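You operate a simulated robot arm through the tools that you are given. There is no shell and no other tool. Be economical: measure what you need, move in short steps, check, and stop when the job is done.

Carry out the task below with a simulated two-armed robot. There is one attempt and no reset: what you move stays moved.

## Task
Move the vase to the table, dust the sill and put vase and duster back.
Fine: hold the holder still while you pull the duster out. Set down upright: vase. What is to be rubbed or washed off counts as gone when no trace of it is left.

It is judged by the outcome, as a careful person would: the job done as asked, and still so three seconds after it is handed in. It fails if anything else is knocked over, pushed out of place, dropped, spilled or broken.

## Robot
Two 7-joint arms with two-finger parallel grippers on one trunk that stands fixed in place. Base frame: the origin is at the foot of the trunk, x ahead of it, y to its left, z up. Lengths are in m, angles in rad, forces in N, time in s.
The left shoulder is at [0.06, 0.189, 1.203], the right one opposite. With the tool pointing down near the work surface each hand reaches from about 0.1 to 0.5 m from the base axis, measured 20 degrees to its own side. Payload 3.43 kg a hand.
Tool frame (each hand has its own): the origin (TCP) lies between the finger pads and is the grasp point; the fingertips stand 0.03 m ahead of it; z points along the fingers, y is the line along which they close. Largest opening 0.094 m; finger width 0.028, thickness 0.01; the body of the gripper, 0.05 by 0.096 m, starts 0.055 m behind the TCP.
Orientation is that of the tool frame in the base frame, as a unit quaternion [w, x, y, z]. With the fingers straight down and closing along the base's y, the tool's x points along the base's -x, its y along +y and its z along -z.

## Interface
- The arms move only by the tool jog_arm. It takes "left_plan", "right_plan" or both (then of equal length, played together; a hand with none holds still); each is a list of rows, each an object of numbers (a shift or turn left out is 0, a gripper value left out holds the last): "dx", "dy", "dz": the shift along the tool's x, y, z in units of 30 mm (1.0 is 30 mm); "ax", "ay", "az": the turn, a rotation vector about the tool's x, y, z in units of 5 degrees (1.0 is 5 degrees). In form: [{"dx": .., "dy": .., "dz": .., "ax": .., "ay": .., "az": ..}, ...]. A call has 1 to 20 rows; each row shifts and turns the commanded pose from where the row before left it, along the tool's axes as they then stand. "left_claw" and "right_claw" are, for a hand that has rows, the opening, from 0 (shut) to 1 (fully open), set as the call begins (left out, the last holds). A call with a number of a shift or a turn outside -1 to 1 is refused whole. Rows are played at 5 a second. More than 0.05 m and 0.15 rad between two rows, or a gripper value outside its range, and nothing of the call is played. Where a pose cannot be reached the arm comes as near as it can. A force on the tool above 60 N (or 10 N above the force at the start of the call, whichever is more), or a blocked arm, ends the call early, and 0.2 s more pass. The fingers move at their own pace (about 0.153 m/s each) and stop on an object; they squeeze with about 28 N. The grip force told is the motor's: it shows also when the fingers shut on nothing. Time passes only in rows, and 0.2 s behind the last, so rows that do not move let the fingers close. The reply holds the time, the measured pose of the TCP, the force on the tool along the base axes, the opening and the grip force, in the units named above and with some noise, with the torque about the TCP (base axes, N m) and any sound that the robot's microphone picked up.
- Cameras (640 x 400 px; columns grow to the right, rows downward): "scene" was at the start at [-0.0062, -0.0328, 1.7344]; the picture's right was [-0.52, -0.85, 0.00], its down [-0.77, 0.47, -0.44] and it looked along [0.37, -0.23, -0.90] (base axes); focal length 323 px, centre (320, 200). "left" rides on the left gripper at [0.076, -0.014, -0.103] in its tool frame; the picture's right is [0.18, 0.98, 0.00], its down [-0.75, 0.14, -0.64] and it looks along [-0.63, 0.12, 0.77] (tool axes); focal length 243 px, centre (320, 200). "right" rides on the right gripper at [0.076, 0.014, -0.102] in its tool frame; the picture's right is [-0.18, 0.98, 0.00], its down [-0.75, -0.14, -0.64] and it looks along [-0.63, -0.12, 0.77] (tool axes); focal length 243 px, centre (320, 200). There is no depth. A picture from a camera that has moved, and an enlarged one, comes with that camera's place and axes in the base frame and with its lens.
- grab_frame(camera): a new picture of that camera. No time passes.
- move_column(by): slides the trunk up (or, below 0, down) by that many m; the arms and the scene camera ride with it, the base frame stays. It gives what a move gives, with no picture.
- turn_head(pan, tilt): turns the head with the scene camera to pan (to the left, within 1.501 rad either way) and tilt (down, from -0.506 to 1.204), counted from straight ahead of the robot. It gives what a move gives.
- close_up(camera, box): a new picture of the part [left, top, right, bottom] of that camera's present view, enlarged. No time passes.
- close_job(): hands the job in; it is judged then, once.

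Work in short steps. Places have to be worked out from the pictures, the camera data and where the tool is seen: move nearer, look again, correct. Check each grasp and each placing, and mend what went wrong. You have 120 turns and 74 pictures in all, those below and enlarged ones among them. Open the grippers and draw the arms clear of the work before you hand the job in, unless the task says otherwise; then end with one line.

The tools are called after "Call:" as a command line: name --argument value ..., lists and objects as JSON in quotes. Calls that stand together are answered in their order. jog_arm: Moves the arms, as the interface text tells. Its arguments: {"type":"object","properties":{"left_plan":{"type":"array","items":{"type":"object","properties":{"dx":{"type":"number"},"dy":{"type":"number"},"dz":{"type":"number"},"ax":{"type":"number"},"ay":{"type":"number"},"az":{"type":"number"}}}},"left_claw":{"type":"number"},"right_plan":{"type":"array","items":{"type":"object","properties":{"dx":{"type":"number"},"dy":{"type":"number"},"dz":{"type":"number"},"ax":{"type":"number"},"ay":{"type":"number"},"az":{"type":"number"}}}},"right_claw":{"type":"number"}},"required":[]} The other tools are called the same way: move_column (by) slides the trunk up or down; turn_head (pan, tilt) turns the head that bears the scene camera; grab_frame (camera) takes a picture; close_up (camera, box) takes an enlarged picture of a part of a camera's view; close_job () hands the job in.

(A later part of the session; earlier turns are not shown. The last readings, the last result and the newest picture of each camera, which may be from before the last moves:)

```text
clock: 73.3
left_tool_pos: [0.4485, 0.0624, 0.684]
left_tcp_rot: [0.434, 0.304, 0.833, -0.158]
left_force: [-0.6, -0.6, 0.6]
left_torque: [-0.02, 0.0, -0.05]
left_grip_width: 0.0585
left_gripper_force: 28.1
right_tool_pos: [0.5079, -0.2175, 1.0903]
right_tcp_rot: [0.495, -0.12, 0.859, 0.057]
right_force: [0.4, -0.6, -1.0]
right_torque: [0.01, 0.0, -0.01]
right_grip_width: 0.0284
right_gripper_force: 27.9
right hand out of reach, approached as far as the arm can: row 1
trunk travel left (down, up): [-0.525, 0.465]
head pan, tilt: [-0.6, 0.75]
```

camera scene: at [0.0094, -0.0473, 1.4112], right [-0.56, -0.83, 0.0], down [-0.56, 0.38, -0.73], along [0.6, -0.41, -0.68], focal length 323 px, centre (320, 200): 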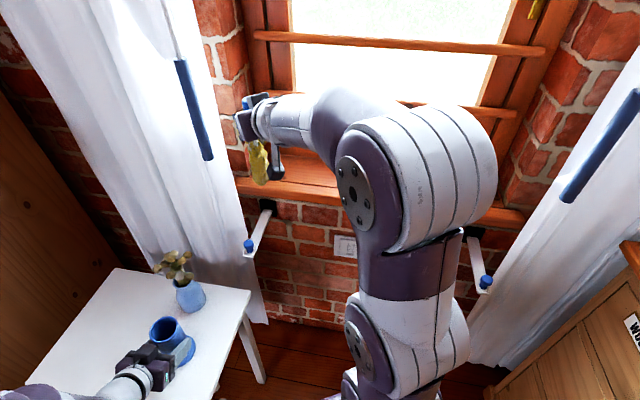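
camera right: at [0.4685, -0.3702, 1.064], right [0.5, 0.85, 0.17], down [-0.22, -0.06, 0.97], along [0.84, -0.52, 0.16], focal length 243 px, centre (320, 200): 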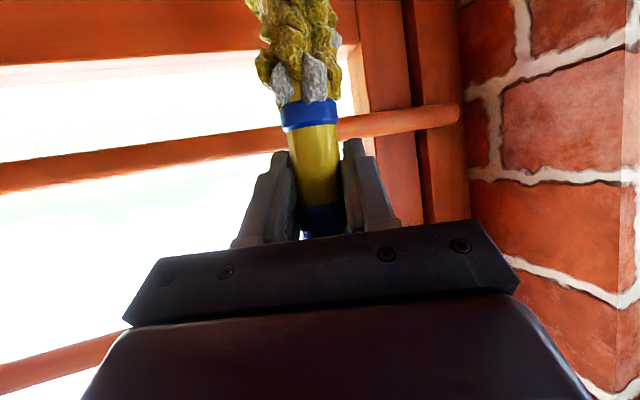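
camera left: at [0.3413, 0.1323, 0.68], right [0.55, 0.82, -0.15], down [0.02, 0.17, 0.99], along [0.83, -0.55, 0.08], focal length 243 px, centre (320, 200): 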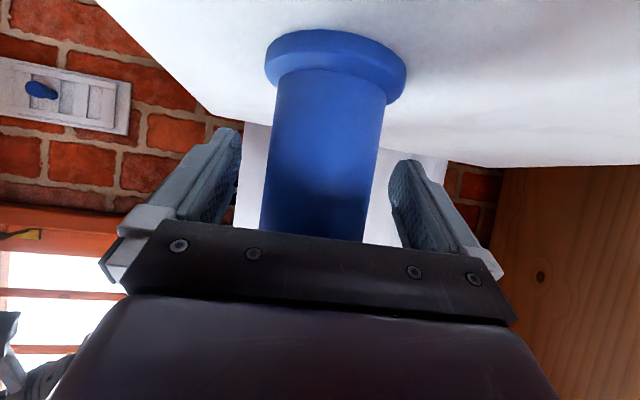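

Now good (yaw 14.5°, pitch 30°). Continue the arc to above the holder, with a small roll fix.

Call:
jog_arm --right_plan '[{"dx": -0.06, "dy": 0.915, "dz": 0.1, "ax": -0.443, "az": -0.226}, {"dx": -0.06, "dy": 0.915, "dz": 0.1, "ax": -0.443, "az": -0.226}, {"dx": -0.06, "dy": 0.915, "dz": 0.1, "ax": -0.443, "az": -0.226}, {"dx": -0.06, "dy": 0.915, "dz": 0.1, "ax": -0.443, "az": -0.226}, {"dx": -0.06, "dy": 0.915, "dz": 0.1, "ax": -0.443, "az": -0.226}, {"dx": -0.175, "dy": 0.85, "dz": 0.305, "ax": -0.443, "az": -0.226}, {"dx": -0.175, "dy": 0.85, "dz": 0.305, "ax": -0.443, "az": -0.226}, {"dx": -0.175, "dy": 0.85, "dz": 0.305, "ax": -0.443, "az": -0.226}, {"dx": -0.175, "dy": 0.85, "dz": 0.305, "ax": -0.443, "az": -0.226}, {"dx": -0.175, "dy": 0.85, "dz": 0.305, "ax": -0.443, "az": -0.226}, {}]'

Call:
grab_frame --camera "scene"

```text
clock: 75.7
left_tool_pos: [0.4478, 0.0618, 0.6839]
left_tcp_rot: [0.433, 0.304, 0.834, -0.158]
left_force: [-0.3, 0.3, 0.4]
left_torque: [0.0, -0.04, -0.03]
left_grip_width: 0.0581
left_gripper_force: 28.1
right_tool_pos: [0.4528, 0.0533, 1.0894]
right_tcp_rot: [0.466, -0.296, 0.816, 0.172]
right_force: [0.7, 0.6, -0.5]
right_torque: [0.02, 0.0, 0.03]
right_grip_width: 0.0282
right_gripper_force: 28.0
trunk travel left (down, up): [-0.525, 0.465]
head pan, tilt: [-0.6, 0.75]
```

```text
18 pictures are left
camera scene: at [0.0093, -0.0475, 1.4112], right [-0.56, -0.83, 0.0], down [-0.56, 0.39, -0.73], along [0.6, -0.41, -0.68], focal length 323 px, centre (320, 200)
```

scene: 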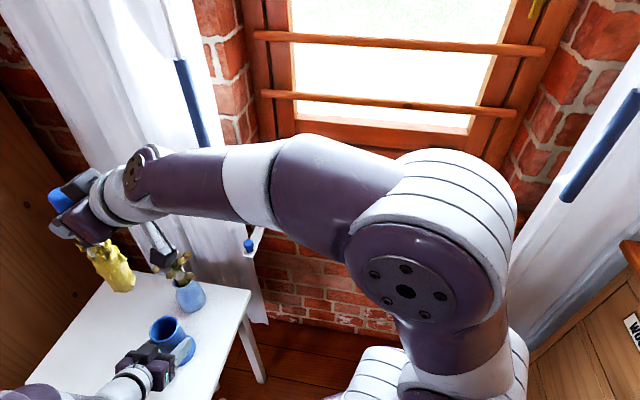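

Above the holder. Correct the small offsets, come down to just above the cup rim, and check alignment.

Call:
jog_arm --right_plan '[{"dx": -0.07, "dy": -0.07, "dz": 0.127, "ay": -0.17}, {"dx": 0.87, "dz": 0.5}, {"dx": 0.87, "dz": 0.5}, {"dx": 0.87, "dz": 0.5}, {"dx": 0.58, "dz": 0.33}, {}]'

Call:
turn_head --pan 0.05 --tilt 0.9

Call:
close_up --camera "scene" --box '[240, 120, 400, 260]'

Call:
grab_frame --camera "right"

```text
clock: 77.1
left_tool_pos: [0.4484, 0.0613, 0.6836]
left_tcp_rot: [0.434, 0.303, 0.834, -0.158]
left_force: [-0.5, -0.7, -0.7]
left_torque: [0.03, -0.02, 0.02]
left_grip_width: 0.0583
left_gripper_force: 27.9
right_tool_pos: [0.4583, 0.0558, 0.9754]
right_tcp_rot: [0.471, -0.295, 0.813, 0.174]
right_force: [0.5, 0.3, 0.2]
right_torque: [0.01, -0.03, -0.03]
right_grip_width: 0.0281
right_gripper_force: 28.1
trunk travel left (down, up): [-0.525, 0.465]
head pan, tilt: [-0.6, 0.75]
```

```text
clock: 78.1
left_tool_pos: [0.448, 0.0615, 0.6843]
left_tcp_rot: [0.434, 0.304, 0.833, -0.159]
left_force: [0.1, 0.2, 0.0]
left_torque: [-0.02, 0.02, 0.05]
left_grip_width: 0.058
left_gripper_force: 28.2
right_tool_pos: [0.4588, 0.0564, 0.9757]
right_tcp_rot: [0.472, -0.294, 0.813, 0.174]
right_force: [0.1, 0.8, -0.4]
right_torque: [-0.01, 0.0, -0.01]
right_grip_width: 0.0282
right_gripper_force: 28.1
trunk travel left (down, up): [-0.525, 0.465]
head pan, tilt: [0.051, 0.901]
```

```text
2.86 times, centred on (320, 190) of scene
camera zoom: at [0.0164, 0.0033, 1.3993], right [0.05, -1.0, 0.0], down [-0.78, -0.04, -0.62], along [0.62, 0.03, -0.78], focal length 923 px, centre (320, 229)
```

zoom: 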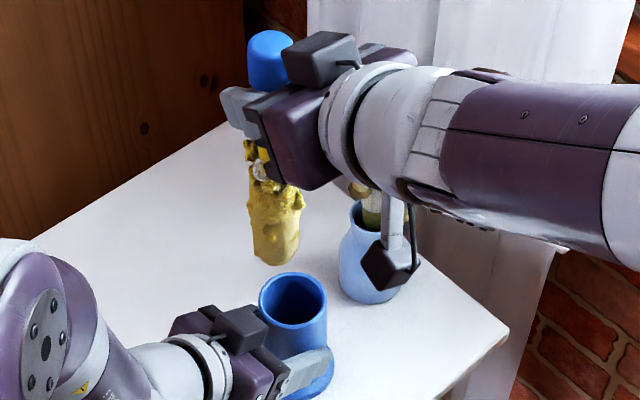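

```text
16 pictures are left
camera right: at [0.3516, -0.0144, 0.9611], right [-0.56, 0.81, 0.17], down [-0.05, -0.23, 0.97], along [0.83, 0.54, 0.17], focal length 243 px, centre (320, 200)
```

right: 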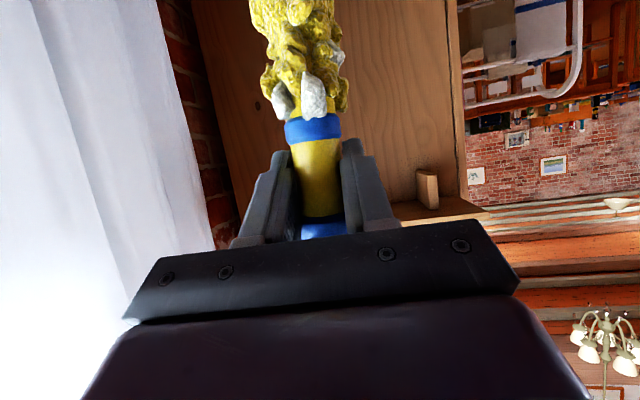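

The duster has slid up ~8 mm in the grip but is still straight. I need a precise alignment of head over cup, so take an enlarged view.

Call:
close_up --camera "scene" --box '[270, 165, 350, 235]'

```text
5.71 times, centred on (310, 200) of scene
camera zoom: at [0.0164, 0.0033, 1.3993], right [0.05, -1.0, 0.0], down [-0.78, -0.04, -0.62], along [0.62, 0.03, -0.78], focal length 1846 px, centre (377, 200)
```

zoom: 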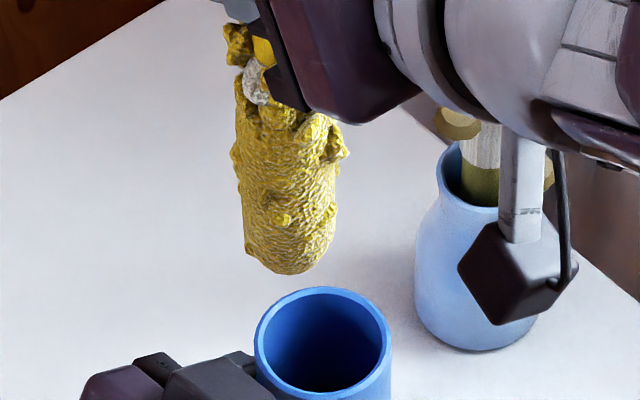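

Measured: cup axis (0.4635, 0.0485), head bottom about (0.4645, 0.061), i.e. ~2° forward tilt. I correct the tilt, shift over the cup and come down 4 cm (still above the rim).

Call:
jog_arm --right_plan '[{"dx": 0.025, "dy": -0.303, "dz": -0.043, "ay": 0.45}, {"dx": 0.565, "dz": 0.353}, {"dx": 0.565, "dz": 0.353}, {}]'

Call:
close_up --camera "scene" --box '[270, 165, 350, 235]'

```text
clock: 79.1
left_tool_pos: [0.4473, 0.0615, 0.6842]
left_tcp_rot: [0.434, 0.304, 0.833, -0.158]
left_force: [0.6, 0.5, 0.6]
left_torque: [-0.01, -0.01, -0.04]
left_grip_width: 0.058
left_gripper_force: 27.9
right_tool_pos: [0.4618, 0.0461, 0.9348]
right_tcp_rot: [0.456, -0.298, 0.822, 0.168]
right_force: [0.6, 0.9, -0.3]
right_torque: [0.0, -0.02, 0.01]
right_grip_width: 0.0281
right_gripper_force: 27.9
trunk travel left (down, up): [-0.525, 0.465]
head pan, tilt: [0.051, 0.901]
```

```text
5.71 times, centred on (310, 200) of scene
camera zoom: at [0.0163, 0.0033, 1.3993], right [0.05, -1.0, 0.0], down [-0.78, -0.04, -0.62], along [0.62, 0.03, -0.78], focal length 1846 px, centre (377, 200)
```

zoom: 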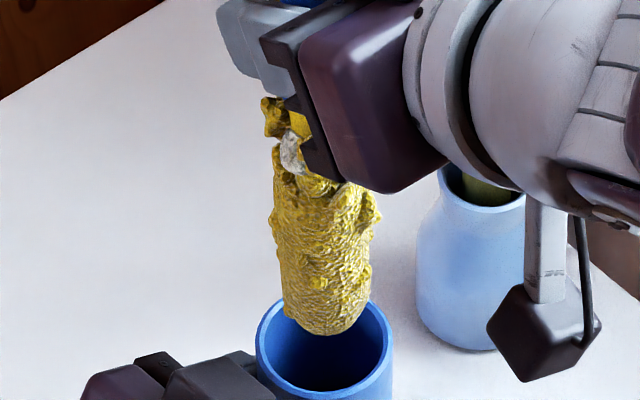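

Well aligned (maybe 4 mm too far forward). Nudge back 4 mm and lower 6 cm into the cup.

Call:
jog_arm --right_plan '[{"dx": 0.05, "dy": 0.087, "dz": -0.087}, {"dx": 0.424, "dz": 0.265}, {"dx": 0.424, "dz": 0.265}, {"dx": 0.424, "dz": 0.265}, {"dx": 0.424, "dz": 0.265}, {}]'

Call:
close_up --camera "scene" --box '[270, 165, 350, 235]'

```text
clock: 80.5
left_tool_pos: [0.4454, 0.0609, 0.6852]
left_tcp_rot: [0.434, 0.303, 0.834, -0.157]
left_force: [-3.4, 0.6, -3.7]
left_torque: [0.08, 0.29, 0.04]
left_grip_width: 0.0579
left_gripper_force: 27.9
right_tool_pos: [0.4572, 0.0471, 0.882]
right_tcp_rot: [0.459, -0.298, 0.82, 0.169]
right_force: [3.8, -0.6, 31.4]
right_torque: [0.17, -0.13, -0.04]
right_grip_width: 0.0283
right_gripper_force: 28.0
trunk travel left (down, up): [-0.525, 0.465]
head pan, tilt: [0.051, 0.901]
```

```text
5.71 times, centred on (310, 200) of scene
camera zoom: at [0.0138, 0.0032, 1.3995], right [0.05, -1.0, 0.0], down [-0.78, -0.04, -0.62], along [0.62, 0.03, -0.78], focal length 1846 px, centre (377, 200)
```

zoom: 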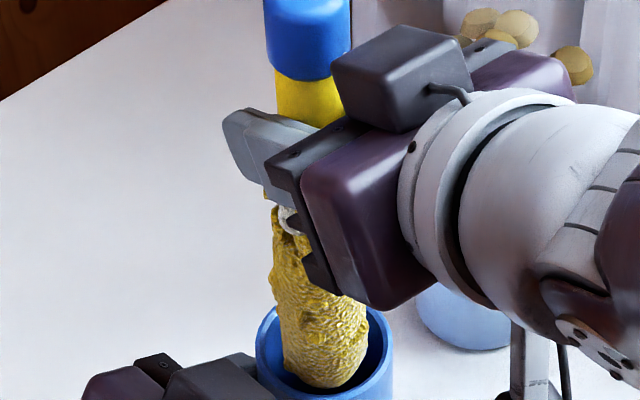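

Head caught on the near rim (31 N) and slid up in the grip. Raise 2 cm, shift 7 mm forward, and look.

Call:
jog_arm --right_plan '[{"dx": -0.565, "dz": -0.353}, {"dx": -0.282, "dz": -0.177}, {"dx": -0.095, "dy": -0.15, "dz": 0.15}, {}]'

Call:
close_up --camera "scene" --box '[270, 165, 350, 235]'

```text
clock: 81.5
left_tool_pos: [0.4478, 0.0606, 0.685]
left_tcp_rot: [0.435, 0.303, 0.833, -0.158]
left_force: [0.4, -1.9, 4.4]
left_torque: [-0.14, 0.07, 0.01]
left_grip_width: 0.0579
left_gripper_force: 27.6
right_tool_pos: [0.4642, 0.0469, 0.9067]
right_tcp_rot: [0.455, -0.299, 0.821, 0.169]
right_force: [0.3, 0.0, -1.2]
right_torque: [-0.02, 0.01, -0.03]
right_grip_width: 0.0283
right_gripper_force: 28.5
trunk travel left (down, up): [-0.525, 0.465]
head pan, tilt: [0.051, 0.901]
```

```text
5.71 times, centred on (310, 200) of scene
camera zoom: at [0.016, 0.0031, 1.3993], right [0.05, -1.0, 0.0], down [-0.78, -0.04, -0.62], along [0.62, 0.03, -0.78], focal length 1846 px, centre (377, 200)
```

zoom: 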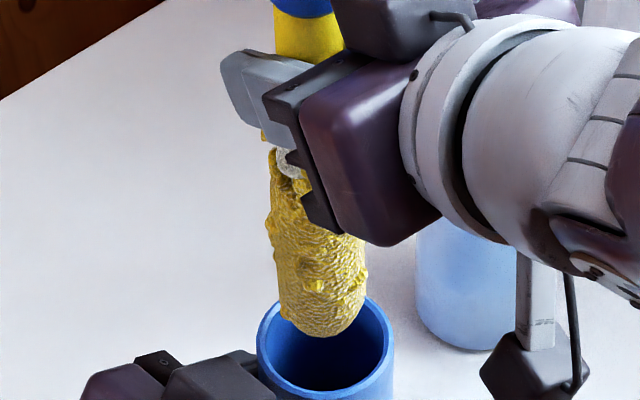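

Now the head should cross the rim centred within ~2 mm. Lower 3.5 cm gently and check force.

Call:
jog_arm --right_plan '[{"dx": 0.282, "dz": 0.177}, {"dx": 0.282, "dz": 0.177}, {"dx": 0.282, "dz": 0.177}, {"dx": 0.141, "dz": 0.088}, {}]'

```text
clock: 82.7
left_tool_pos: [0.4469, 0.0618, 0.6846]
left_tcp_rot: [0.434, 0.304, 0.833, -0.158]
left_force: [1.5, 4.5, -1.0]
left_torque: [-0.01, -0.54, 0.01]
left_grip_width: 0.0577
left_gripper_force: 28.4
right_tool_pos: [0.4638, 0.0482, 0.8765]
right_tcp_rot: [0.46, -0.297, 0.819, 0.169]
right_force: [5.4, -2.3, 31.4]
right_torque: [0.19, -0.11, 0.01]
right_grip_width: 0.0285
right_gripper_force: 27.6
trunk travel left (down, up): [-0.525, 0.465]
head pan, tilt: [0.051, 0.901]
```

Caught again. Look at where it touches.

Call:
close_up --camera "scene" --box '[290, 185, 350, 237]'

Call:
close_up --camera "left" --box '[160, 60, 480, 260]'

```text
7.69 times, centred on (320, 211) of scene
camera zoom: at [0.0145, 0.0033, 1.3996], right [0.05, -1.0, 0.0], down [-0.78, -0.04, -0.62], along [0.62, 0.03, -0.78], focal length 2486 px, centre (320, 115)
```

zoom: 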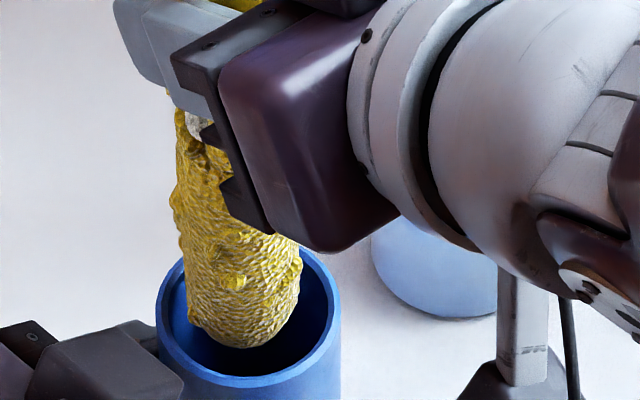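

```text
2.00 times, centred on (320, 160) of left
camera zoom: at [0.3398, 0.1328, 0.6808], right [0.55, 0.82, -0.15], down [0.02, 0.17, 0.99], along [0.83, -0.55, 0.08], focal length 485 px, centre (320, 280)
```

zoom: 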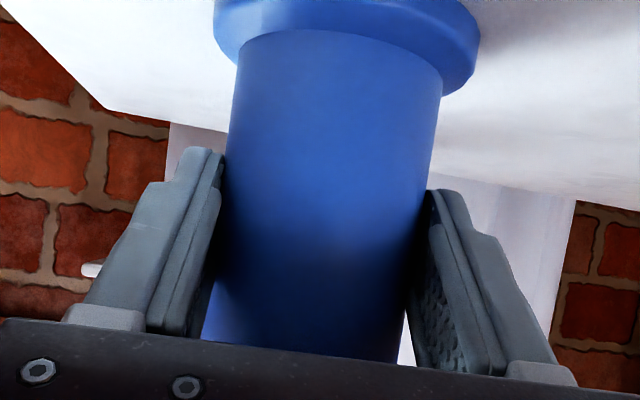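

The head is blocked near the rim; the reaction (+x, −y) suggests the near-left rim. Relieve the press, shift 3 mm toward (+x, −y), and press lightly again.

Call:
jog_arm --right_plan '[{"dx": -0.24, "dz": -0.15}, {"dx": -0.023, "dy": -0.1, "dz": 0.037}, {"dx": 0.113, "dz": 0.071}, {}]'

Call:
jog_arm --right_plan '[{"dx": 0.056, "dz": 0.035}, {}]'

Call:
jog_arm --right_plan '[{"dx": 0.056, "dz": 0.035}, {}]'

```text
clock: 83.7
left_tool_pos: [0.4483, 0.0615, 0.6842]
left_tcp_rot: [0.434, 0.303, 0.834, -0.158]
left_force: [-0.8, -2.7, 5.0]
left_torque: [-0.24, 0.14, 0.02]
left_grip_width: 0.0575
left_gripper_force: 28.1
right_tool_pos: [0.467, 0.0444, 0.8756]
right_tcp_rot: [0.456, -0.298, 0.822, 0.168]
right_force: [0.8, 0.4, -0.4]
right_torque: [0.02, -0.03, -0.01]
right_grip_width: 0.0282
right_gripper_force: 27.6
trunk travel left (down, up): [-0.525, 0.465]
head pan, tilt: [0.051, 0.901]
```

```text
clock: 84.3
left_tool_pos: [0.4471, 0.0616, 0.6854]
left_tcp_rot: [0.434, 0.303, 0.834, -0.157]
left_force: [-0.1, -1.6, 4.1]
left_torque: [-0.25, 0.05, 0.0]
left_grip_width: 0.0577
left_gripper_force: 28.1
right_tool_pos: [0.4665, 0.0453, 0.8737]
right_tcp_rot: [0.456, -0.298, 0.822, 0.168]
right_force: [-1.0, -0.1, -0.8]
right_torque: [-0.06, 0.06, 0.01]
right_grip_width: 0.0278
right_gripper_force: 28.4
trunk travel left (down, up): [-0.525, 0.465]
head pan, tilt: [0.051, 0.901]
```

```text
clock: 84.9
left_tool_pos: [0.4479, 0.062, 0.6843]
left_tcp_rot: [0.434, 0.303, 0.834, -0.158]
left_force: [1.5, -0.9, 4.3]
left_torque: [-0.19, 0.06, 0.04]
left_grip_width: 0.0575
left_gripper_force: 28.0
right_tool_pos: [0.4678, 0.0458, 0.8722]
right_tcp_rot: [0.457, -0.297, 0.822, 0.167]
right_force: [-1.8, 0.2, 0.4]
right_torque: [-0.04, 0.13, -0.02]
right_grip_width: 0.0281
right_gripper_force: 27.7
trunk travel left (down, up): [-0.525, 0.465]
head pan, tilt: [0.051, 0.901]
```

Lower than the stuck height with almost no force — it's going in. Continue in small steps.

Call:
jog_arm --right_plan '[{"dx": 0.085, "dz": 0.053}, {"dx": 0.085, "dz": 0.053}, {}]'

Call:
jog_arm --right_plan '[{"dx": 0.085, "dz": 0.053}, {"dx": 0.085, "dz": 0.053}, {}]'

```text
clock: 85.7
left_tool_pos: [0.4475, 0.061, 0.6843]
left_tcp_rot: [0.434, 0.304, 0.833, -0.158]
left_force: [1.7, 0.8, 1.6]
left_torque: [-0.15, 0.06, 0.11]
left_grip_width: 0.0577
left_gripper_force: 27.7
right_tool_pos: [0.4688, 0.0463, 0.8661]
right_tcp_rot: [0.456, -0.297, 0.822, 0.168]
right_force: [-2.0, -0.3, 1.2]
right_torque: [-0.11, 0.2, 0.01]
right_grip_width: 0.0281
right_gripper_force: 27.8
trunk travel left (down, up): [-0.525, 0.465]
head pan, tilt: [0.051, 0.901]
```

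```text
clock: 86.5
left_tool_pos: [0.4478, 0.0618, 0.6848]
left_tcp_rot: [0.434, 0.304, 0.833, -0.158]
left_force: [1.0, 1.2, 2.4]
left_torque: [-0.14, -0.02, 0.1]
left_grip_width: 0.0577
left_gripper_force: 28.2
right_tool_pos: [0.4698, 0.0459, 0.8592]
right_tcp_rot: [0.456, -0.298, 0.822, 0.167]
right_force: [-0.2, -0.7, -0.2]
right_torque: [-0.11, 0.19, 0.0]
right_grip_width: 0.0281
right_gripper_force: 27.4
trunk travel left (down, up): [-0.525, 0.465]
head pan, tilt: [0.051, 0.901]
```

Sliding in freely. Continue down 4 cm, watching force.

Call:
jog_arm --right_plan '[{"dx": 0.165, "dz": 0.05}, {"dx": 0.165, "dz": 0.09}, {"dx": 0.14, "dz": 0.088}, {"dx": 0.14, "dz": 0.088}, {}]'

Call:
jog_arm --right_plan '[{"dx": 0.14, "dz": 0.088}, {"dx": 0.14, "dz": 0.088}, {"dx": 0.14, "dz": 0.088}, {"dx": 0.14, "dz": 0.088}, {}]'

Call:
close_up --camera "scene" --box '[250, 130, 370, 235]'

```text
clock: 87.7
left_tool_pos: [0.4477, 0.0603, 0.6846]
left_tcp_rot: [0.433, 0.304, 0.834, -0.158]
left_force: [-0.8, 0.4, 2.5]
left_torque: [-0.01, -0.09, 0.05]
left_grip_width: 0.0574
left_gripper_force: 28.2
right_tool_pos: [0.4669, 0.0448, 0.8404]
right_tcp_rot: [0.455, -0.298, 0.822, 0.168]
right_force: [-1.1, 0.1, -0.5]
right_torque: [0.01, 0.01, 0.02]
right_grip_width: 0.0281
right_gripper_force: 28.3
trunk travel left (down, up): [-0.525, 0.465]
head pan, tilt: [0.051, 0.901]
```

```text
clock: 88.9
left_tool_pos: [0.4474, 0.0616, 0.684]
left_tcp_rot: [0.434, 0.304, 0.834, -0.158]
left_force: [2.7, 0.2, 0.5]
left_torque: [-0.15, 0.07, 0.05]
left_grip_width: 0.0575
left_gripper_force: 28.3
right_tool_pos: [0.4669, 0.0452, 0.8202]
right_tcp_rot: [0.455, -0.298, 0.822, 0.168]
right_force: [-2.5, -0.5, 0.8]
right_torque: [-0.02, 0.17, 0.02]
right_grip_width: 0.0282
right_gripper_force: 27.7
trunk travel left (down, up): [-0.525, 0.465]
head pan, tilt: [0.051, 0.901]
```

```text
3.81 times, centred on (310, 182) of scene
camera zoom: at [0.0161, 0.0034, 1.3993], right [0.05, -1.0, 0.0], down [-0.78, -0.04, -0.62], along [0.62, 0.03, -0.78], focal length 1231 px, centre (358, 267)
```

zoom: 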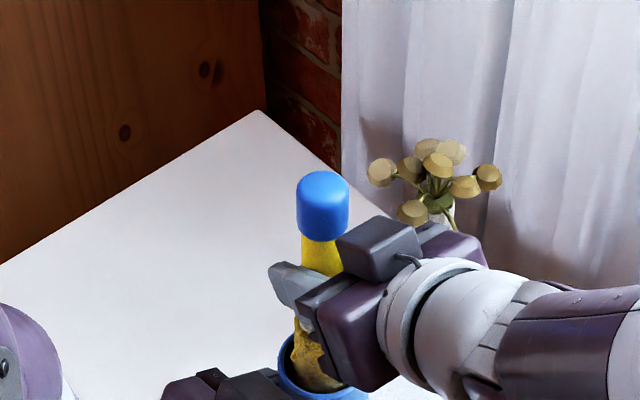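

Head is inside the cup. Continue down until it rests on the cup floor (expected TCP ≈0.77).

Call:
jog_arm --right_plan '[{"dx": 0.14, "dz": 0.085}, {"dx": 0.14, "dz": 0.085}, {"dx": 0.14, "dz": 0.085}, {"dx": 0.14, "dz": 0.085}, {"dx": 0.14, "dz": 0.085}, {"dx": 0.14, "dz": 0.085}, {}]'

Call:
jog_arm --right_plan '[{"dx": 0.14, "dz": 0.085}, {"dx": 0.1, "dz": 0.06}, {}]'

```text
clock: 90.5
left_tool_pos: [0.4481, 0.0619, 0.6838]
left_tcp_rot: [0.434, 0.304, 0.833, -0.158]
left_force: [11.1, 2.4, -0.9]
left_torque: [0.11, 0.68, 0.31]
left_grip_width: 0.0574
left_gripper_force: 27.7
right_tool_pos: [0.4663, 0.0461, 0.79]
right_tcp_rot: [0.456, -0.299, 0.821, 0.169]
right_force: [-8.7, 1.1, 6.9]
right_torque: [-0.08, 0.0, -0.02]
right_grip_width: 0.0279
right_gripper_force: 27.6
trunk travel left (down, up): [-0.525, 0.465]
head pan, tilt: [0.051, 0.901]
```

```text
clock: 91.3
left_tool_pos: [0.4481, 0.0601, 0.6845]
left_tcp_rot: [0.434, 0.304, 0.833, -0.158]
left_force: [7.3, -0.7, 3.0]
left_torque: [-0.08, 0.37, 0.2]
left_grip_width: 0.0573
left_gripper_force: 27.8
right_tool_pos: [0.4659, 0.046, 0.7826]
right_tcp_rot: [0.456, -0.298, 0.821, 0.168]
right_force: [-6.1, 1.1, 4.7]
right_torque: [-0.04, -0.06, -0.06]
right_grip_width: 0.0283
right_gripper_force: 27.8
trunk travel left (down, up): [-0.525, 0.465]
head pan, tilt: [0.051, 0.901]
```

Some side load (cup pushes −x); ease 3 mm back and go on down.

Call:
jog_arm --right_plan '[{"dx": 0.05, "dy": 0.07, "dz": -0.08}, {"dx": 0.1, "dz": 0.06}, {}]'

Call:
jog_arm --right_plan '[{"dx": 0.1, "dz": 0.06}, {}]'

Call:
jog_arm --right_plan '[{"dx": 0.085, "dz": 0.05}, {}]'

```text
clock: 92.1
left_tool_pos: [0.4468, 0.0617, 0.683]
left_tcp_rot: [0.434, 0.304, 0.833, -0.159]
left_force: [-5.4, -2.9, 3.7]
left_torque: [-0.32, -0.05, -0.06]
left_grip_width: 0.0572
left_gripper_force: 27.9
right_tool_pos: [0.4636, 0.0449, 0.779]
right_tcp_rot: [0.456, -0.298, 0.822, 0.168]
right_force: [3.0, 1.8, 0.9]
right_torque: [0.28, -0.49, -0.07]
right_grip_width: 0.028
right_gripper_force: 28.4
trunk travel left (down, up): [-0.525, 0.465]
head pan, tilt: [0.051, 0.901]
```

```text
clock: 92.7
left_tool_pos: [0.4486, 0.0621, 0.6847]
left_tcp_rot: [0.434, 0.304, 0.834, -0.158]
left_force: [-4.5, -1.7, 1.0]
left_torque: [-0.14, 0.12, -0.09]
left_grip_width: 0.057
left_gripper_force: 28.0
right_tool_pos: [0.4623, 0.046, 0.7735]
right_tcp_rot: [0.456, -0.298, 0.821, 0.169]
right_force: [3.6, 2.4, 0.2]
right_torque: [0.18, -0.48, -0.06]
right_grip_width: 0.0281
right_gripper_force: 27.6
trunk travel left (down, up): [-0.525, 0.465]
head pan, tilt: [0.051, 0.901]
```

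```text
clock: 93.3
left_tool_pos: [0.4493, 0.0616, 0.6838]
left_tcp_rot: [0.434, 0.304, 0.833, -0.158]
left_force: [-3.6, -2.1, -1.4]
left_torque: [-0.08, 0.19, -0.06]
left_grip_width: 0.0571
left_gripper_force: 27.9
right_tool_pos: [0.463, 0.0448, 0.7714]
right_tcp_rot: [0.456, -0.298, 0.822, 0.168]
right_force: [3.2, 1.3, 1.7]
right_torque: [0.17, -0.45, -0.05]
right_grip_width: 0.028
right_gripper_force: 28.4
trunk travel left (down, up): [-0.525, 0.465]
head pan, tilt: [0.051, 0.901]
```

One more small step to find the floor, then release.

Call:
jog_arm --right_plan '[{"dx": 0.085, "dz": 0.05}, {}]'

Call:
close_up --camera "scene" --box '[250, 130, 370, 235]'

```text
clock: 93.9
left_tool_pos: [0.4476, 0.0618, 0.6846]
left_tcp_rot: [0.434, 0.303, 0.834, -0.158]
left_force: [2.8, 3.9, -7.5]
left_torque: [0.02, 0.08, 0.18]
left_grip_width: 0.0571
left_gripper_force: 28.1
right_tool_pos: [0.4623, 0.0448, 0.7712]
right_tcp_rot: [0.457, -0.298, 0.821, 0.169]
right_force: [-0.9, -1.5, 14.4]
right_torque: [-0.03, -0.16, -0.03]
right_grip_width: 0.0285
right_gripper_force: 28.1
trunk travel left (down, up): [-0.525, 0.465]
head pan, tilt: [0.051, 0.901]
```

```text
3.81 times, centred on (310, 182) of scene
camera zoom: at [0.0158, 0.0036, 1.3994], right [0.05, -1.0, 0.0], down [-0.78, -0.04, -0.62], along [0.62, 0.03, -0.78], focal length 1231 px, centre (358, 267)
```

zoom: 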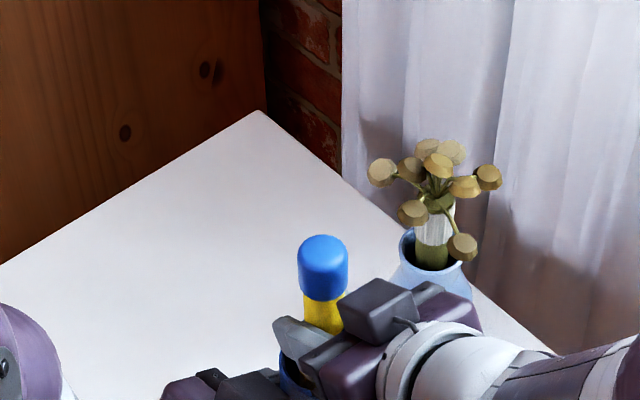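

Resting on the cup floor at the expected height. Relax the press, open partly, and rise straight up.

Call:
jog_arm --right_plan '[{"dx": -0.06, "dz": -0.037}, {}]'

Call:
jog_arm --right_plan '[{}, {}]' --right_claw 0.55

Call:
jog_arm --right_plan '[{"dx": -0.424, "dz": -0.265}, {"dx": -0.424, "dz": -0.265}, {"dx": -0.424, "dz": -0.265}, {"dx": -0.424, "dz": -0.265}, {"dx": -0.85, "dz": -0.53}, {"dx": -0.85, "dz": -0.53}, {"dx": -0.85, "dz": -0.53}, {}]'

Call:
grab_frame --camera "scene"

```text
clock: 94.5
left_tool_pos: [0.4476, 0.0601, 0.684]
left_tcp_rot: [0.434, 0.304, 0.833, -0.158]
left_force: [-4.0, -2.1, 0.1]
left_torque: [-0.2, 0.16, -0.06]
left_grip_width: 0.0569
left_gripper_force: 28.2
right_tool_pos: [0.4619, 0.0444, 0.7702]
right_tcp_rot: [0.455, -0.298, 0.822, 0.168]
right_force: [2.5, 1.6, 1.3]
right_torque: [0.33, -0.5, -0.02]
right_grip_width: 0.028
right_gripper_force: 27.9
trunk travel left (down, up): [-0.525, 0.465]
head pan, tilt: [0.051, 0.901]
```

```text
clock: 95.1
left_tool_pos: [0.4484, 0.0616, 0.6843]
left_tcp_rot: [0.433, 0.304, 0.834, -0.158]
left_force: [-0.2, -1.0, 0.1]
left_torque: [-0.08, -0.08, 0.0]
left_grip_width: 0.0567
left_gripper_force: 28.2
right_tool_pos: [0.462, 0.0448, 0.7706]
right_tcp_rot: [0.456, -0.298, 0.822, 0.169]
right_force: [0.2, 0.7, 0.1]
right_torque: [0.0, 0.0, 0.0]
right_grip_width: 0.0517
right_gripper_force: 0.2
trunk travel left (down, up): [-0.525, 0.465]
head pan, tilt: [0.051, 0.901]
```

```text
clock: 96.9
left_tool_pos: [0.4483, 0.0605, 0.6845]
left_tcp_rot: [0.434, 0.304, 0.834, -0.158]
left_force: [0.0, 1.1, 3.4]
left_torque: [-0.12, -0.18, 0.01]
left_grip_width: 0.057
left_gripper_force: 27.6
right_tool_pos: [0.4613, 0.0434, 0.918]
right_tcp_rot: [0.455, -0.298, 0.822, 0.168]
right_force: [0.7, 0.1, -0.4]
right_torque: [0.01, -0.01, 0.01]
right_grip_width: 0.0519
right_gripper_force: 0.0
trunk travel left (down, up): [-0.525, 0.465]
head pan, tilt: [0.051, 0.901]
```

```text
7 pictures are left
camera scene: at [0.0159, 0.0035, 1.3993], right [0.05, -1.0, 0.0], down [-0.78, -0.04, -0.62], along [0.62, 0.03, -0.78], focal length 323 px, centre (320, 200)
```

scene: 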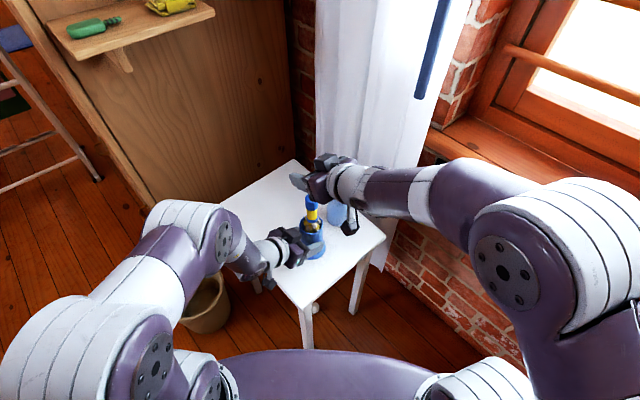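

Duster is back in the holder. Release the holder with the left hand and back it straight out, then up/left.

Call:
jog_arm --left_plan '[{}, {}, {}]' --left_claw 1

Call:
jog_arm --left_plan '[{"dz": -0.6}, {"dz": -0.8}, {"dz": -0.8}, {"dz": -0.8}, {"dz": -0.8, "dx": -0.3}, {"dy": 0.8, "dx": -0.6}, {"dy": 0.8, "dx": -0.6}, {"dy": 0.8, "dx": -0.6}, {"dy": 0.8, "dx": -0.6}]'

Call:
jog_arm --right_plan '[{"dx": 0.147, "dy": -0.663, "dz": -0.254, "ax": 0.5, "ay": -0.08, "az": 0.287}, {"dx": 0.147, "dy": -0.663, "dz": -0.254, "ax": 0.5, "ay": -0.08, "az": 0.287}, {"dx": 0.147, "dy": -0.663, "dz": -0.254, "ax": 0.5, "ay": -0.08, "az": 0.287}, {"dx": 0.147, "dy": -0.663, "dz": -0.254, "ax": 0.5, "ay": -0.08, "az": 0.287}, {"dx": 0.147, "dy": -0.663, "dz": -0.254, "ax": 0.5, "ay": -0.08, "az": 0.287}, {}]' --right_claw 1

```text
clock: 97.7
left_tool_pos: [0.4488, 0.0614, 0.6849]
left_tcp_rot: [0.434, 0.304, 0.833, -0.159]
left_force: [0.2, -0.1, 0.2]
left_torque: [-0.01, -0.02, -0.01]
left_grip_width: 0.0941
left_gripper_force: 0.0
right_tool_pos: [0.4624, 0.0443, 0.9173]
right_tcp_rot: [0.456, -0.298, 0.821, 0.169]
right_force: [0.0, -1.1, 0.1]
right_torque: [0.02, 0.0, 0.0]
right_grip_width: 0.0519
right_gripper_force: 0.0
trunk travel left (down, up): [-0.525, 0.465]
head pan, tilt: [0.051, 0.901]
```

```text
clock: 99.7
left_tool_pos: [0.4753, 0.1657, 0.8156]
left_tcp_rot: [0.433, 0.304, 0.834, -0.158]
left_force: [0.4, 0.5, -0.6]
left_torque: [0.01, 0.01, 0.03]
left_grip_width: 0.0941
left_gripper_force: 0.1
right_tool_pos: [0.463, 0.0435, 0.9182]
right_tcp_rot: [0.456, -0.297, 0.822, 0.168]
right_force: [-0.2, 0.1, -0.3]
right_torque: [0.0, 0.02, -0.01]
right_grip_width: 0.0519
right_gripper_force: 0.1
trunk travel left (down, up): [-0.525, 0.465]
head pan, tilt: [0.051, 0.901]
```

```text
clock: 101.1
left_tool_pos: [0.4736, 0.1652, 0.8167]
left_tcp_rot: [0.434, 0.303, 0.834, -0.157]
left_force: [-0.4, 0.7, 0.2]
left_torque: [-0.01, -0.02, 0.02]
left_grip_width: 0.0939
left_gripper_force: 0.0
right_tool_pos: [0.4823, -0.0632, 0.9215]
right_tcp_rot: [0.487, -0.192, 0.844, 0.111]
right_force: [0.6, -0.5, -0.4]
right_torque: [0.0, 0.0, -0.02]
right_grip_width: 0.0942
right_gripper_force: 0.1
trunk travel left (down, up): [-0.525, 0.465]
head pan, tilt: [0.051, 0.901]
```

Both clear. Retract the left hand further and lower the right hand to the vase pre-grasp.

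Call:
jog_arm --right_plan '[{"dx": 0.81, "dz": 0.467}, {"dx": 0.81, "dz": 0.467}, {"dx": 0.81, "dz": 0.467}, {"dx": 0.81, "dz": 0.467}, {"dx": 0.81, "dz": 0.467}, {"dx": 0.81, "dz": 0.467}, {"dx": 0.81, "dz": 0.467}]' --left_plan '[{"dz": -0.9}, {"dz": -0.9}, {"dz": -0.9}, {"dy": 0.8}, {"dy": 0.8}, {}, {}]'

Call:
grab_frame --camera "right"

```text
clock: 102.7
left_tool_pos: [0.454, 0.2447, 0.8622]
left_tcp_rot: [0.434, 0.303, 0.833, -0.158]
left_force: [0.3, 0.3, 0.0]
left_torque: [0.02, 0.0, -0.02]
left_grip_width: 0.094
left_gripper_force: 0.0
right_tool_pos: [0.4822, -0.0628, 0.7269]
right_tcp_rot: [0.488, -0.193, 0.844, 0.113]
right_force: [-0.7, 0.1, 0.1]
right_torque: [0.01, 0.01, 0.0]
right_grip_width: 0.0941
right_gripper_force: 0.2
trunk travel left (down, up): [-0.525, 0.465]
head pan, tilt: [0.051, 0.901]
```

```text
6 pictures are left
camera right: at [0.3614, -0.1048, 0.7131], right [-0.34, 0.93, 0.16], down [-0.1, -0.21, 0.97], along [0.93, 0.32, 0.16], focal length 243 px, centre (320, 200)
```

right: 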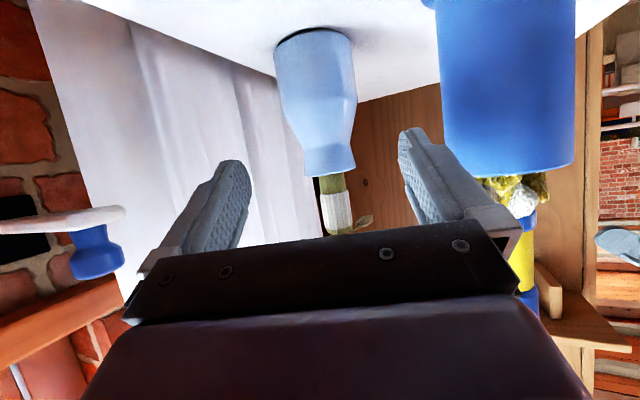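

Vase upright and centred. Advance to the recorded grasp pose and close.

Call:
jog_arm --right_plan '[{"dx": 0.051, "dz": 0.793}, {"dx": 0.051, "dz": 0.793}, {"dx": 0.051, "dz": 0.793}, {"dx": 0.051, "dz": 0.793}, {"dx": 0.051, "dz": 0.793}, {}]'

Call:
jog_arm --right_plan '[{}, {}, {}, {}]' --right_claw 0

```text
clock: 104.1
left_tool_pos: [0.4536, 0.2446, 0.8624]
left_tcp_rot: [0.434, 0.303, 0.833, -0.158]
left_force: [-0.3, 0.5, -0.1]
left_torque: [-0.02, -0.01, -0.01]
left_grip_width: 0.094
left_gripper_force: 0.0
right_tool_pos: [0.5721, -0.0193, 0.6602]
right_tcp_rot: [0.488, -0.192, 0.844, 0.112]
right_force: [0.4, -0.5, -0.6]
right_torque: [0.01, 0.03, 0.0]
right_grip_width: 0.0939
right_gripper_force: 0.1
trunk travel left (down, up): [-0.525, 0.465]
head pan, tilt: [0.051, 0.901]
```

```text
clock: 105.1
left_tool_pos: [0.453, 0.2452, 0.8625]
left_tcp_rot: [0.434, 0.304, 0.833, -0.159]
left_force: [0.2, -0.5, 0.0]
left_torque: [-0.04, 0.01, 0.0]
left_grip_width: 0.0938
left_gripper_force: 0.1
right_tool_pos: [0.5721, -0.0199, 0.66]
right_tcp_rot: [0.488, -0.192, 0.844, 0.111]
right_force: [0.7, 0.5, -0.4]
right_torque: [0.07, -0.03, 0.0]
right_grip_width: 0.065
right_gripper_force: 28.8
trunk travel left (down, up): [-0.525, 0.465]
head pan, tilt: [0.051, 0.901]
```

Vase gripped (65 mm). Lift with the trunk back to transit height.

Call:
move_column --by 0.2

Call:
move_column --by 0.19

```text
clock: 107.3
left_tool_pos: [0.453, 0.2445, 1.0631]
left_tcp_rot: [0.434, 0.304, 0.833, -0.158]
left_force: [0.1, 0.1, 0.5]
left_torque: [0.01, -0.01, 0.01]
left_grip_width: 0.0941
left_gripper_force: 0.0
right_tool_pos: [0.5727, -0.0184, 0.8599]
right_tcp_rot: [0.488, -0.191, 0.844, 0.11]
right_force: [-0.1, 0.5, -3.3]
right_torque: [0.06, -0.03, 0.0]
right_grip_width: 0.0652
right_gripper_force: 28.2
trunk travel left (down, up): [-0.725, 0.265]
head pan, tilt: [0.051, 0.901]
```

```text
clock: 109.4
left_tool_pos: [0.4529, 0.2434, 1.2521]
left_tcp_rot: [0.433, 0.304, 0.834, -0.158]
left_force: [0.8, 0.0, 0.3]
left_torque: [0.02, 0.0, 0.0]
left_grip_width: 0.0943
left_gripper_force: 0.0
right_tool_pos: [0.5729, -0.0204, 1.0509]
right_tcp_rot: [0.488, -0.192, 0.844, 0.111]
right_force: [0.1, 0.1, -2.8]
right_torque: [0.0, 0.01, 0.01]
right_grip_width: 0.065
right_gripper_force: 27.9
trunk travel left (down, up): [-0.915, 0.075]
head pan, tilt: [0.051, 0.901]
```

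Carry the vase along the reverse arc to above its original place.

Call:
jog_arm --right_plan '[{"dx": 0.262, "dy": -0.62, "dz": -0.454, "ax": 0.226, "az": 0.13}, {"dx": 0.262, "dy": -0.62, "dz": -0.454, "ax": 0.226, "az": 0.13}, {"dx": 0.262, "dy": -0.62, "dz": -0.454, "ax": 0.226, "az": 0.13}, {"dx": 0.262, "dy": -0.62, "dz": -0.454, "ax": 0.226, "az": 0.13}, {"dx": 0.262, "dy": -0.62, "dz": -0.454, "ax": 0.226, "az": 0.13}, {"dx": 0.262, "dy": -0.62, "dz": -0.454, "ax": 0.226, "az": 0.13}, {"dx": 0.262, "dy": -0.62, "dz": -0.454, "ax": 0.226, "az": 0.13}, {"dx": 0.262, "dy": -0.62, "dz": -0.454, "ax": 0.226, "az": 0.13}, {}]'

Call:
turn_head --pan -0.6 --tilt 0.8

Call:
close_up --camera "scene" --box '[200, 120, 520, 320]'

```text
clock: 111.4
left_tool_pos: [0.4551, 0.2433, 1.2529]
left_tcp_rot: [0.433, 0.304, 0.834, -0.158]
left_force: [0.0, -0.3, 0.6]
left_torque: [0.03, -0.01, -0.01]
left_grip_width: 0.0937
left_gripper_force: 0.1
right_tool_pos: [0.5083, -0.2023, 1.0482]
right_tcp_rot: [0.496, -0.114, 0.858, 0.067]
right_force: [0.0, -0.9, -2.9]
right_torque: [0.0, -0.03, 0.0]
right_grip_width: 0.0651
right_gripper_force: 27.7
trunk travel left (down, up): [-0.915, 0.075]
head pan, tilt: [0.051, 0.901]
```

```text
clock: 112.4
left_tool_pos: [0.4545, 0.2452, 1.2538]
left_tcp_rot: [0.434, 0.304, 0.833, -0.159]
left_force: [-0.2, -0.8, 0.9]
left_torque: [0.02, -0.01, 0.0]
left_grip_width: 0.0941
left_gripper_force: 0.1
right_tool_pos: [0.5093, -0.2024, 1.0503]
right_tcp_rot: [0.496, -0.115, 0.858, 0.066]
right_force: [-0.8, -0.2, -3.1]
right_torque: [0.01, 0.0, 0.03]
right_grip_width: 0.0649
right_gripper_force: 27.7
trunk travel left (down, up): [-0.915, 0.075]
head pan, tilt: [-0.6, 0.799]
```

```text
2.00 times, centred on (360, 220) of scene
camera zoom: at [0.0077, -0.0456, 1.7972], right [-0.56, -0.83, 0.0], down [-0.59, 0.4, -0.7], along [0.58, -0.39, -0.72], focal length 646 px, centre (240, 160)
```

zoom: 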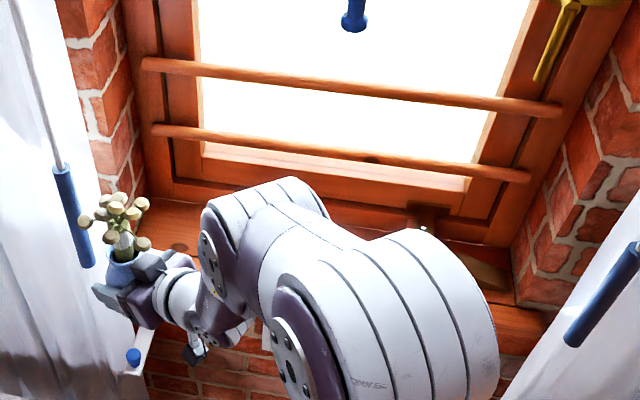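

Sill mostly hidden by the arm but what shows is clean. Proceed with the second half of the arc.

Call:
jog_arm --right_plan '[{"dx": -0.04, "dy": -0.93, "dz": 0.07, "ax": 0.694, "az": 0.399}, {"dx": -0.04, "dy": -0.93, "dz": 0.07, "ax": 0.694, "az": 0.399}, {"dx": -0.1, "dy": -0.91, "dz": 0.18, "ax": 0.694, "az": 0.399}, {"dx": -0.1, "dy": -0.91, "dz": 0.18, "ax": 0.694, "az": 0.399}, {"dx": -0.165, "dy": -0.87, "dz": 0.29, "ax": 0.694, "az": 0.399}, {"dx": -0.165, "dy": -0.87, "dz": 0.29, "ax": 0.694, "az": 0.399}, {"dx": -0.22, "dy": -0.82, "dz": 0.39, "ax": 0.694, "az": 0.399}, {"dx": -0.22, "dy": -0.82, "dz": 0.39, "ax": 0.694, "az": 0.399}, {"dx": -0.28, "dy": -0.75, "dz": 0.49, "ax": 0.694, "az": 0.399}, {"dx": -0.28, "dy": -0.75, "dz": 0.49, "ax": 0.694, "az": 0.399}, {}]'

Call:
close_up --camera "scene" --box '[260, 140, 420, 270]'

```text
clock: 114.8
left_tool_pos: [0.4527, 0.2442, 1.2534]
left_tcp_rot: [0.433, 0.304, 0.834, -0.158]
left_force: [-0.1, -0.2, -0.3]
left_torque: [0.02, -0.03, 0.01]
left_grip_width: 0.0939
left_gripper_force: 0.1
right_tool_pos: [0.5949, -0.4697, 1.0516]
right_tcp_rot: [0.488, 0.185, 0.846, -0.104]
right_force: [-2.3, 1.2, 0.3]
right_torque: [-0.13, 0.0, -0.12]
right_grip_width: 0.0649
right_gripper_force: 27.9
trunk travel left (down, up): [-0.915, 0.075]
head pan, tilt: [-0.6, 0.799]
```

```text
3.08 times, centred on (340, 205) of scene
camera zoom: at [0.0067, -0.0454, 1.7973], right [-0.56, -0.83, 0.0], down [-0.59, 0.4, -0.7], along [0.58, -0.39, -0.72], focal length 994 px, centre (258, 185)
```

zoom: 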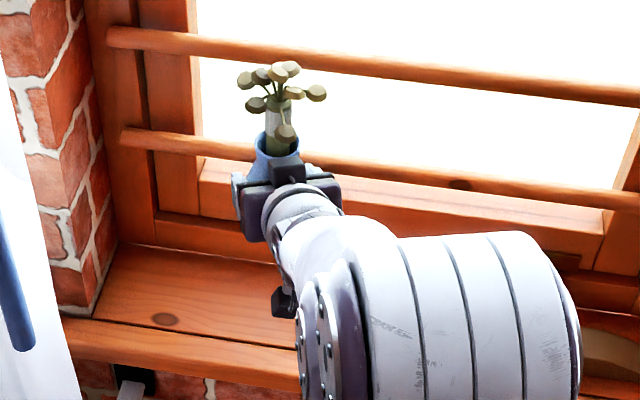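

Slight contact force: I'm 1.8 cm too far in (lower window bar behind). Back off to the recorded x, y.

Call:
jog_arm --right_plan '[{"dx": 0.12, "dy": -0.2, "dz": -0.204}, {"dx": 0.12, "dy": -0.2, "dz": -0.204}, {}]'

```text
clock: 115.6
left_tool_pos: [0.454, 0.2444, 1.2522]
left_tcp_rot: [0.433, 0.303, 0.834, -0.158]
left_force: [0.8, -0.1, 1.0]
left_torque: [-0.01, 0.01, 0.0]
left_grip_width: 0.0941
left_gripper_force: 0.1
right_tool_pos: [0.5785, -0.4769, 1.0495]
right_tcp_rot: [0.489, 0.187, 0.845, -0.108]
right_force: [-0.7, -1.2, -2.1]
right_torque: [0.0, -0.04, -0.01]
right_grip_width: 0.0651
right_gripper_force: 27.7
trunk travel left (down, up): [-0.915, 0.075]
head pan, tilt: [-0.6, 0.799]
```

Free again and upright. Lower with the trunk to just above the sill.

Call:
move_column --by -0.155

Call:
jog_arm --right_plan '[{"dx": 0.145, "dz": 0.083}, {}]'

Call:
jog_arm --right_plan '[{"dx": 0.087, "dz": 0.05}, {}]'

Call:
jog_arm --right_plan '[{"dx": 0.06, "dz": 0.034}, {}]'

```text
clock: 117.4
left_tool_pos: [0.4544, 0.2442, 1.0974]
left_tcp_rot: [0.434, 0.304, 0.833, -0.158]
left_force: [0.1, -0.5, -0.1]
left_torque: [-0.03, -0.01, -0.02]
left_grip_width: 0.0939
left_gripper_force: 0.0
right_tool_pos: [0.5772, -0.477, 0.8944]
right_tcp_rot: [0.49, 0.186, 0.845, -0.107]
right_force: [0.1, -0.5, -2.2]
right_torque: [-0.03, -0.02, -0.02]
right_grip_width: 0.0652
right_gripper_force: 28.0
trunk travel left (down, up): [-0.76, 0.23]
head pan, tilt: [-0.6, 0.799]
```

```text
clock: 118.0
left_tool_pos: [0.4544, 0.245, 1.0976]
left_tcp_rot: [0.434, 0.303, 0.834, -0.158]
left_force: [-0.9, -0.1, 0.2]
left_torque: [0.0, 0.03, 0.01]
left_grip_width: 0.0941
left_gripper_force: 0.1
right_tool_pos: [0.5761, -0.4762, 0.8894]
right_tcp_rot: [0.489, 0.186, 0.845, -0.108]
right_force: [-0.3, -0.5, -2.3]
right_torque: [-0.01, -0.02, -0.01]
right_grip_width: 0.065
right_gripper_force: 28.2
trunk travel left (down, up): [-0.76, 0.23]
head pan, tilt: [-0.6, 0.799]
```

```text
clock: 118.6
left_tool_pos: [0.4536, 0.2442, 1.0969]
left_tcp_rot: [0.434, 0.304, 0.833, -0.158]
left_force: [-0.8, -1.1, 0.0]
left_torque: [0.0, 0.01, -0.01]
left_grip_width: 0.0941
left_gripper_force: 0.0
right_tool_pos: [0.5768, -0.4762, 0.8868]
right_tcp_rot: [0.489, 0.186, 0.845, -0.107]
right_force: [0.0, 0.2, -2.5]
right_torque: [0.02, 0.0, 0.0]
right_grip_width: 0.0652
right_gripper_force: 27.8
trunk travel left (down, up): [-0.76, 0.23]
head pan, tilt: [-0.6, 0.799]
```

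```text
clock: 119.2
left_tool_pos: [0.4536, 0.2443, 1.0972]
left_tcp_rot: [0.434, 0.303, 0.834, -0.157]
left_force: [0.8, 0.4, 0.0]
left_torque: [-0.03, -0.01, 0.0]
left_grip_width: 0.0939
left_gripper_force: 0.0
right_tool_pos: [0.5772, -0.4764, 0.8847]
right_tcp_rot: [0.488, 0.186, 0.846, -0.107]
right_force: [-0.9, -0.5, -3.2]
right_torque: [-0.02, -0.03, -0.01]
right_grip_width: 0.0647
right_gripper_force: 27.7
trunk travel left (down, up): [-0.76, 0.23]
head pan, tilt: [-0.6, 0.799]
```

Step on down in 2 mm steps to contact.

Call:
jog_arm --right_plan '[{"dx": 0.06, "dz": 0.034}, {}]'

Call:
jog_arm --right_plan '[{"dx": 0.06, "dz": 0.034}, {}]'

Call:
jog_arm --right_plan '[{"dx": 0.045, "dz": 0.026}, {}]'

```text
clock: 119.8
left_tool_pos: [0.4535, 0.245, 1.0971]
left_tcp_rot: [0.434, 0.303, 0.834, -0.158]
left_force: [0.6, -0.6, -0.4]
left_torque: [-0.01, -0.01, -0.01]
left_grip_width: 0.0943
left_gripper_force: 0.1
right_tool_pos: [0.5768, -0.4765, 0.8818]
right_tcp_rot: [0.489, 0.187, 0.845, -0.108]
right_force: [-0.1, -0.6, -2.7]
right_torque: [0.01, -0.04, 0.0]
right_grip_width: 0.0648
right_gripper_force: 28.2
trunk travel left (down, up): [-0.76, 0.23]
head pan, tilt: [-0.6, 0.799]
```

```text
clock: 120.4
left_tool_pos: [0.4545, 0.2447, 1.0987]
left_tcp_rot: [0.434, 0.303, 0.833, -0.158]
left_force: [-0.3, -0.1, -0.2]
left_torque: [0.02, 0.01, -0.01]
left_grip_width: 0.0938
left_gripper_force: 0.0
right_tool_pos: [0.5772, -0.4766, 0.8808]
right_tcp_rot: [0.489, 0.186, 0.845, -0.107]
right_force: [0.6, 0.1, -2.2]
right_torque: [-0.03, 0.0, -0.01]
right_grip_width: 0.0649
right_gripper_force: 28.0
trunk travel left (down, up): [-0.76, 0.23]
head pan, tilt: [-0.6, 0.799]
```

```text
clock: 121.0
left_tool_pos: [0.4538, 0.246, 1.0985]
left_tcp_rot: [0.434, 0.303, 0.834, -0.158]
left_force: [-0.7, 0.2, -0.4]
left_torque: [0.0, -0.03, 0.06]
left_grip_width: 0.0939
left_gripper_force: 0.1
right_tool_pos: [0.5789, -0.4757, 0.8797]
right_tcp_rot: [0.491, 0.187, 0.844, -0.108]
right_force: [-0.2, -0.8, 7.0]
right_torque: [0.05, 0.22, 0.01]
right_grip_width: 0.065
right_gripper_force: 28.3
trunk travel left (down, up): [-0.76, 0.23]
head pan, tilt: [-0.6, 0.799]
```

Contact (7 N). Open and back out along the tool axis.

Call:
jog_arm --right_plan '[{}, {}, {}]' --right_claw 1

Call:
jog_arm --right_plan '[{"dz": -0.6}, {"dz": -0.8}, {"dz": -0.8}, {"dz": -0.8}, {}]'

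Call:
grab_frame --camera "right"

```text
clock: 121.8
left_tool_pos: [0.4536, 0.2436, 1.0994]
left_tcp_rot: [0.434, 0.303, 0.833, -0.157]
left_force: [-0.6, -0.6, 0.4]
left_torque: [-0.02, -0.01, 0.01]
left_grip_width: 0.0939
left_gripper_force: 0.0
right_tool_pos: [0.5765, -0.476, 0.8784]
right_tcp_rot: [0.49, 0.186, 0.845, -0.107]
right_force: [1.1, -0.2, -0.8]
right_torque: [0.03, -0.03, 0.0]
right_grip_width: 0.0938
right_gripper_force: 0.0
trunk travel left (down, up): [-0.76, 0.23]
head pan, tilt: [-0.6, 0.799]
```

```text
clock: 123.0
left_tool_pos: [0.4534, 0.2439, 1.0978]
left_tcp_rot: [0.434, 0.302, 0.834, -0.157]
left_force: [0.3, -0.3, 0.6]
left_torque: [-0.02, -0.01, 0.02]
left_grip_width: 0.094
left_gripper_force: 0.1
right_tool_pos: [0.5046, -0.4526, 0.9232]
right_tcp_rot: [0.489, 0.185, 0.846, -0.104]
right_force: [0.0, -0.4, -0.6]
right_torque: [0.02, 0.02, 0.0]
right_grip_width: 0.094
right_gripper_force: 0.0
right hand out of reach, approached as far as the arm can: row 3, 4
trunk travel left (down, up): [-0.76, 0.23]
head pan, tilt: [-0.6, 0.799]
```

```text
3 pictures are left
camera right: at [0.3945, -0.3876, 0.9096], right [0.49, 0.86, 0.16], down [-0.22, -0.06, 0.97], along [0.84, -0.51, 0.16], focal length 243 px, centre (320, 200)
```

right: 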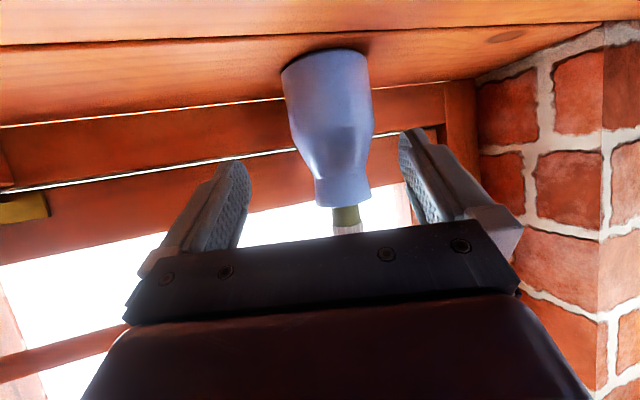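

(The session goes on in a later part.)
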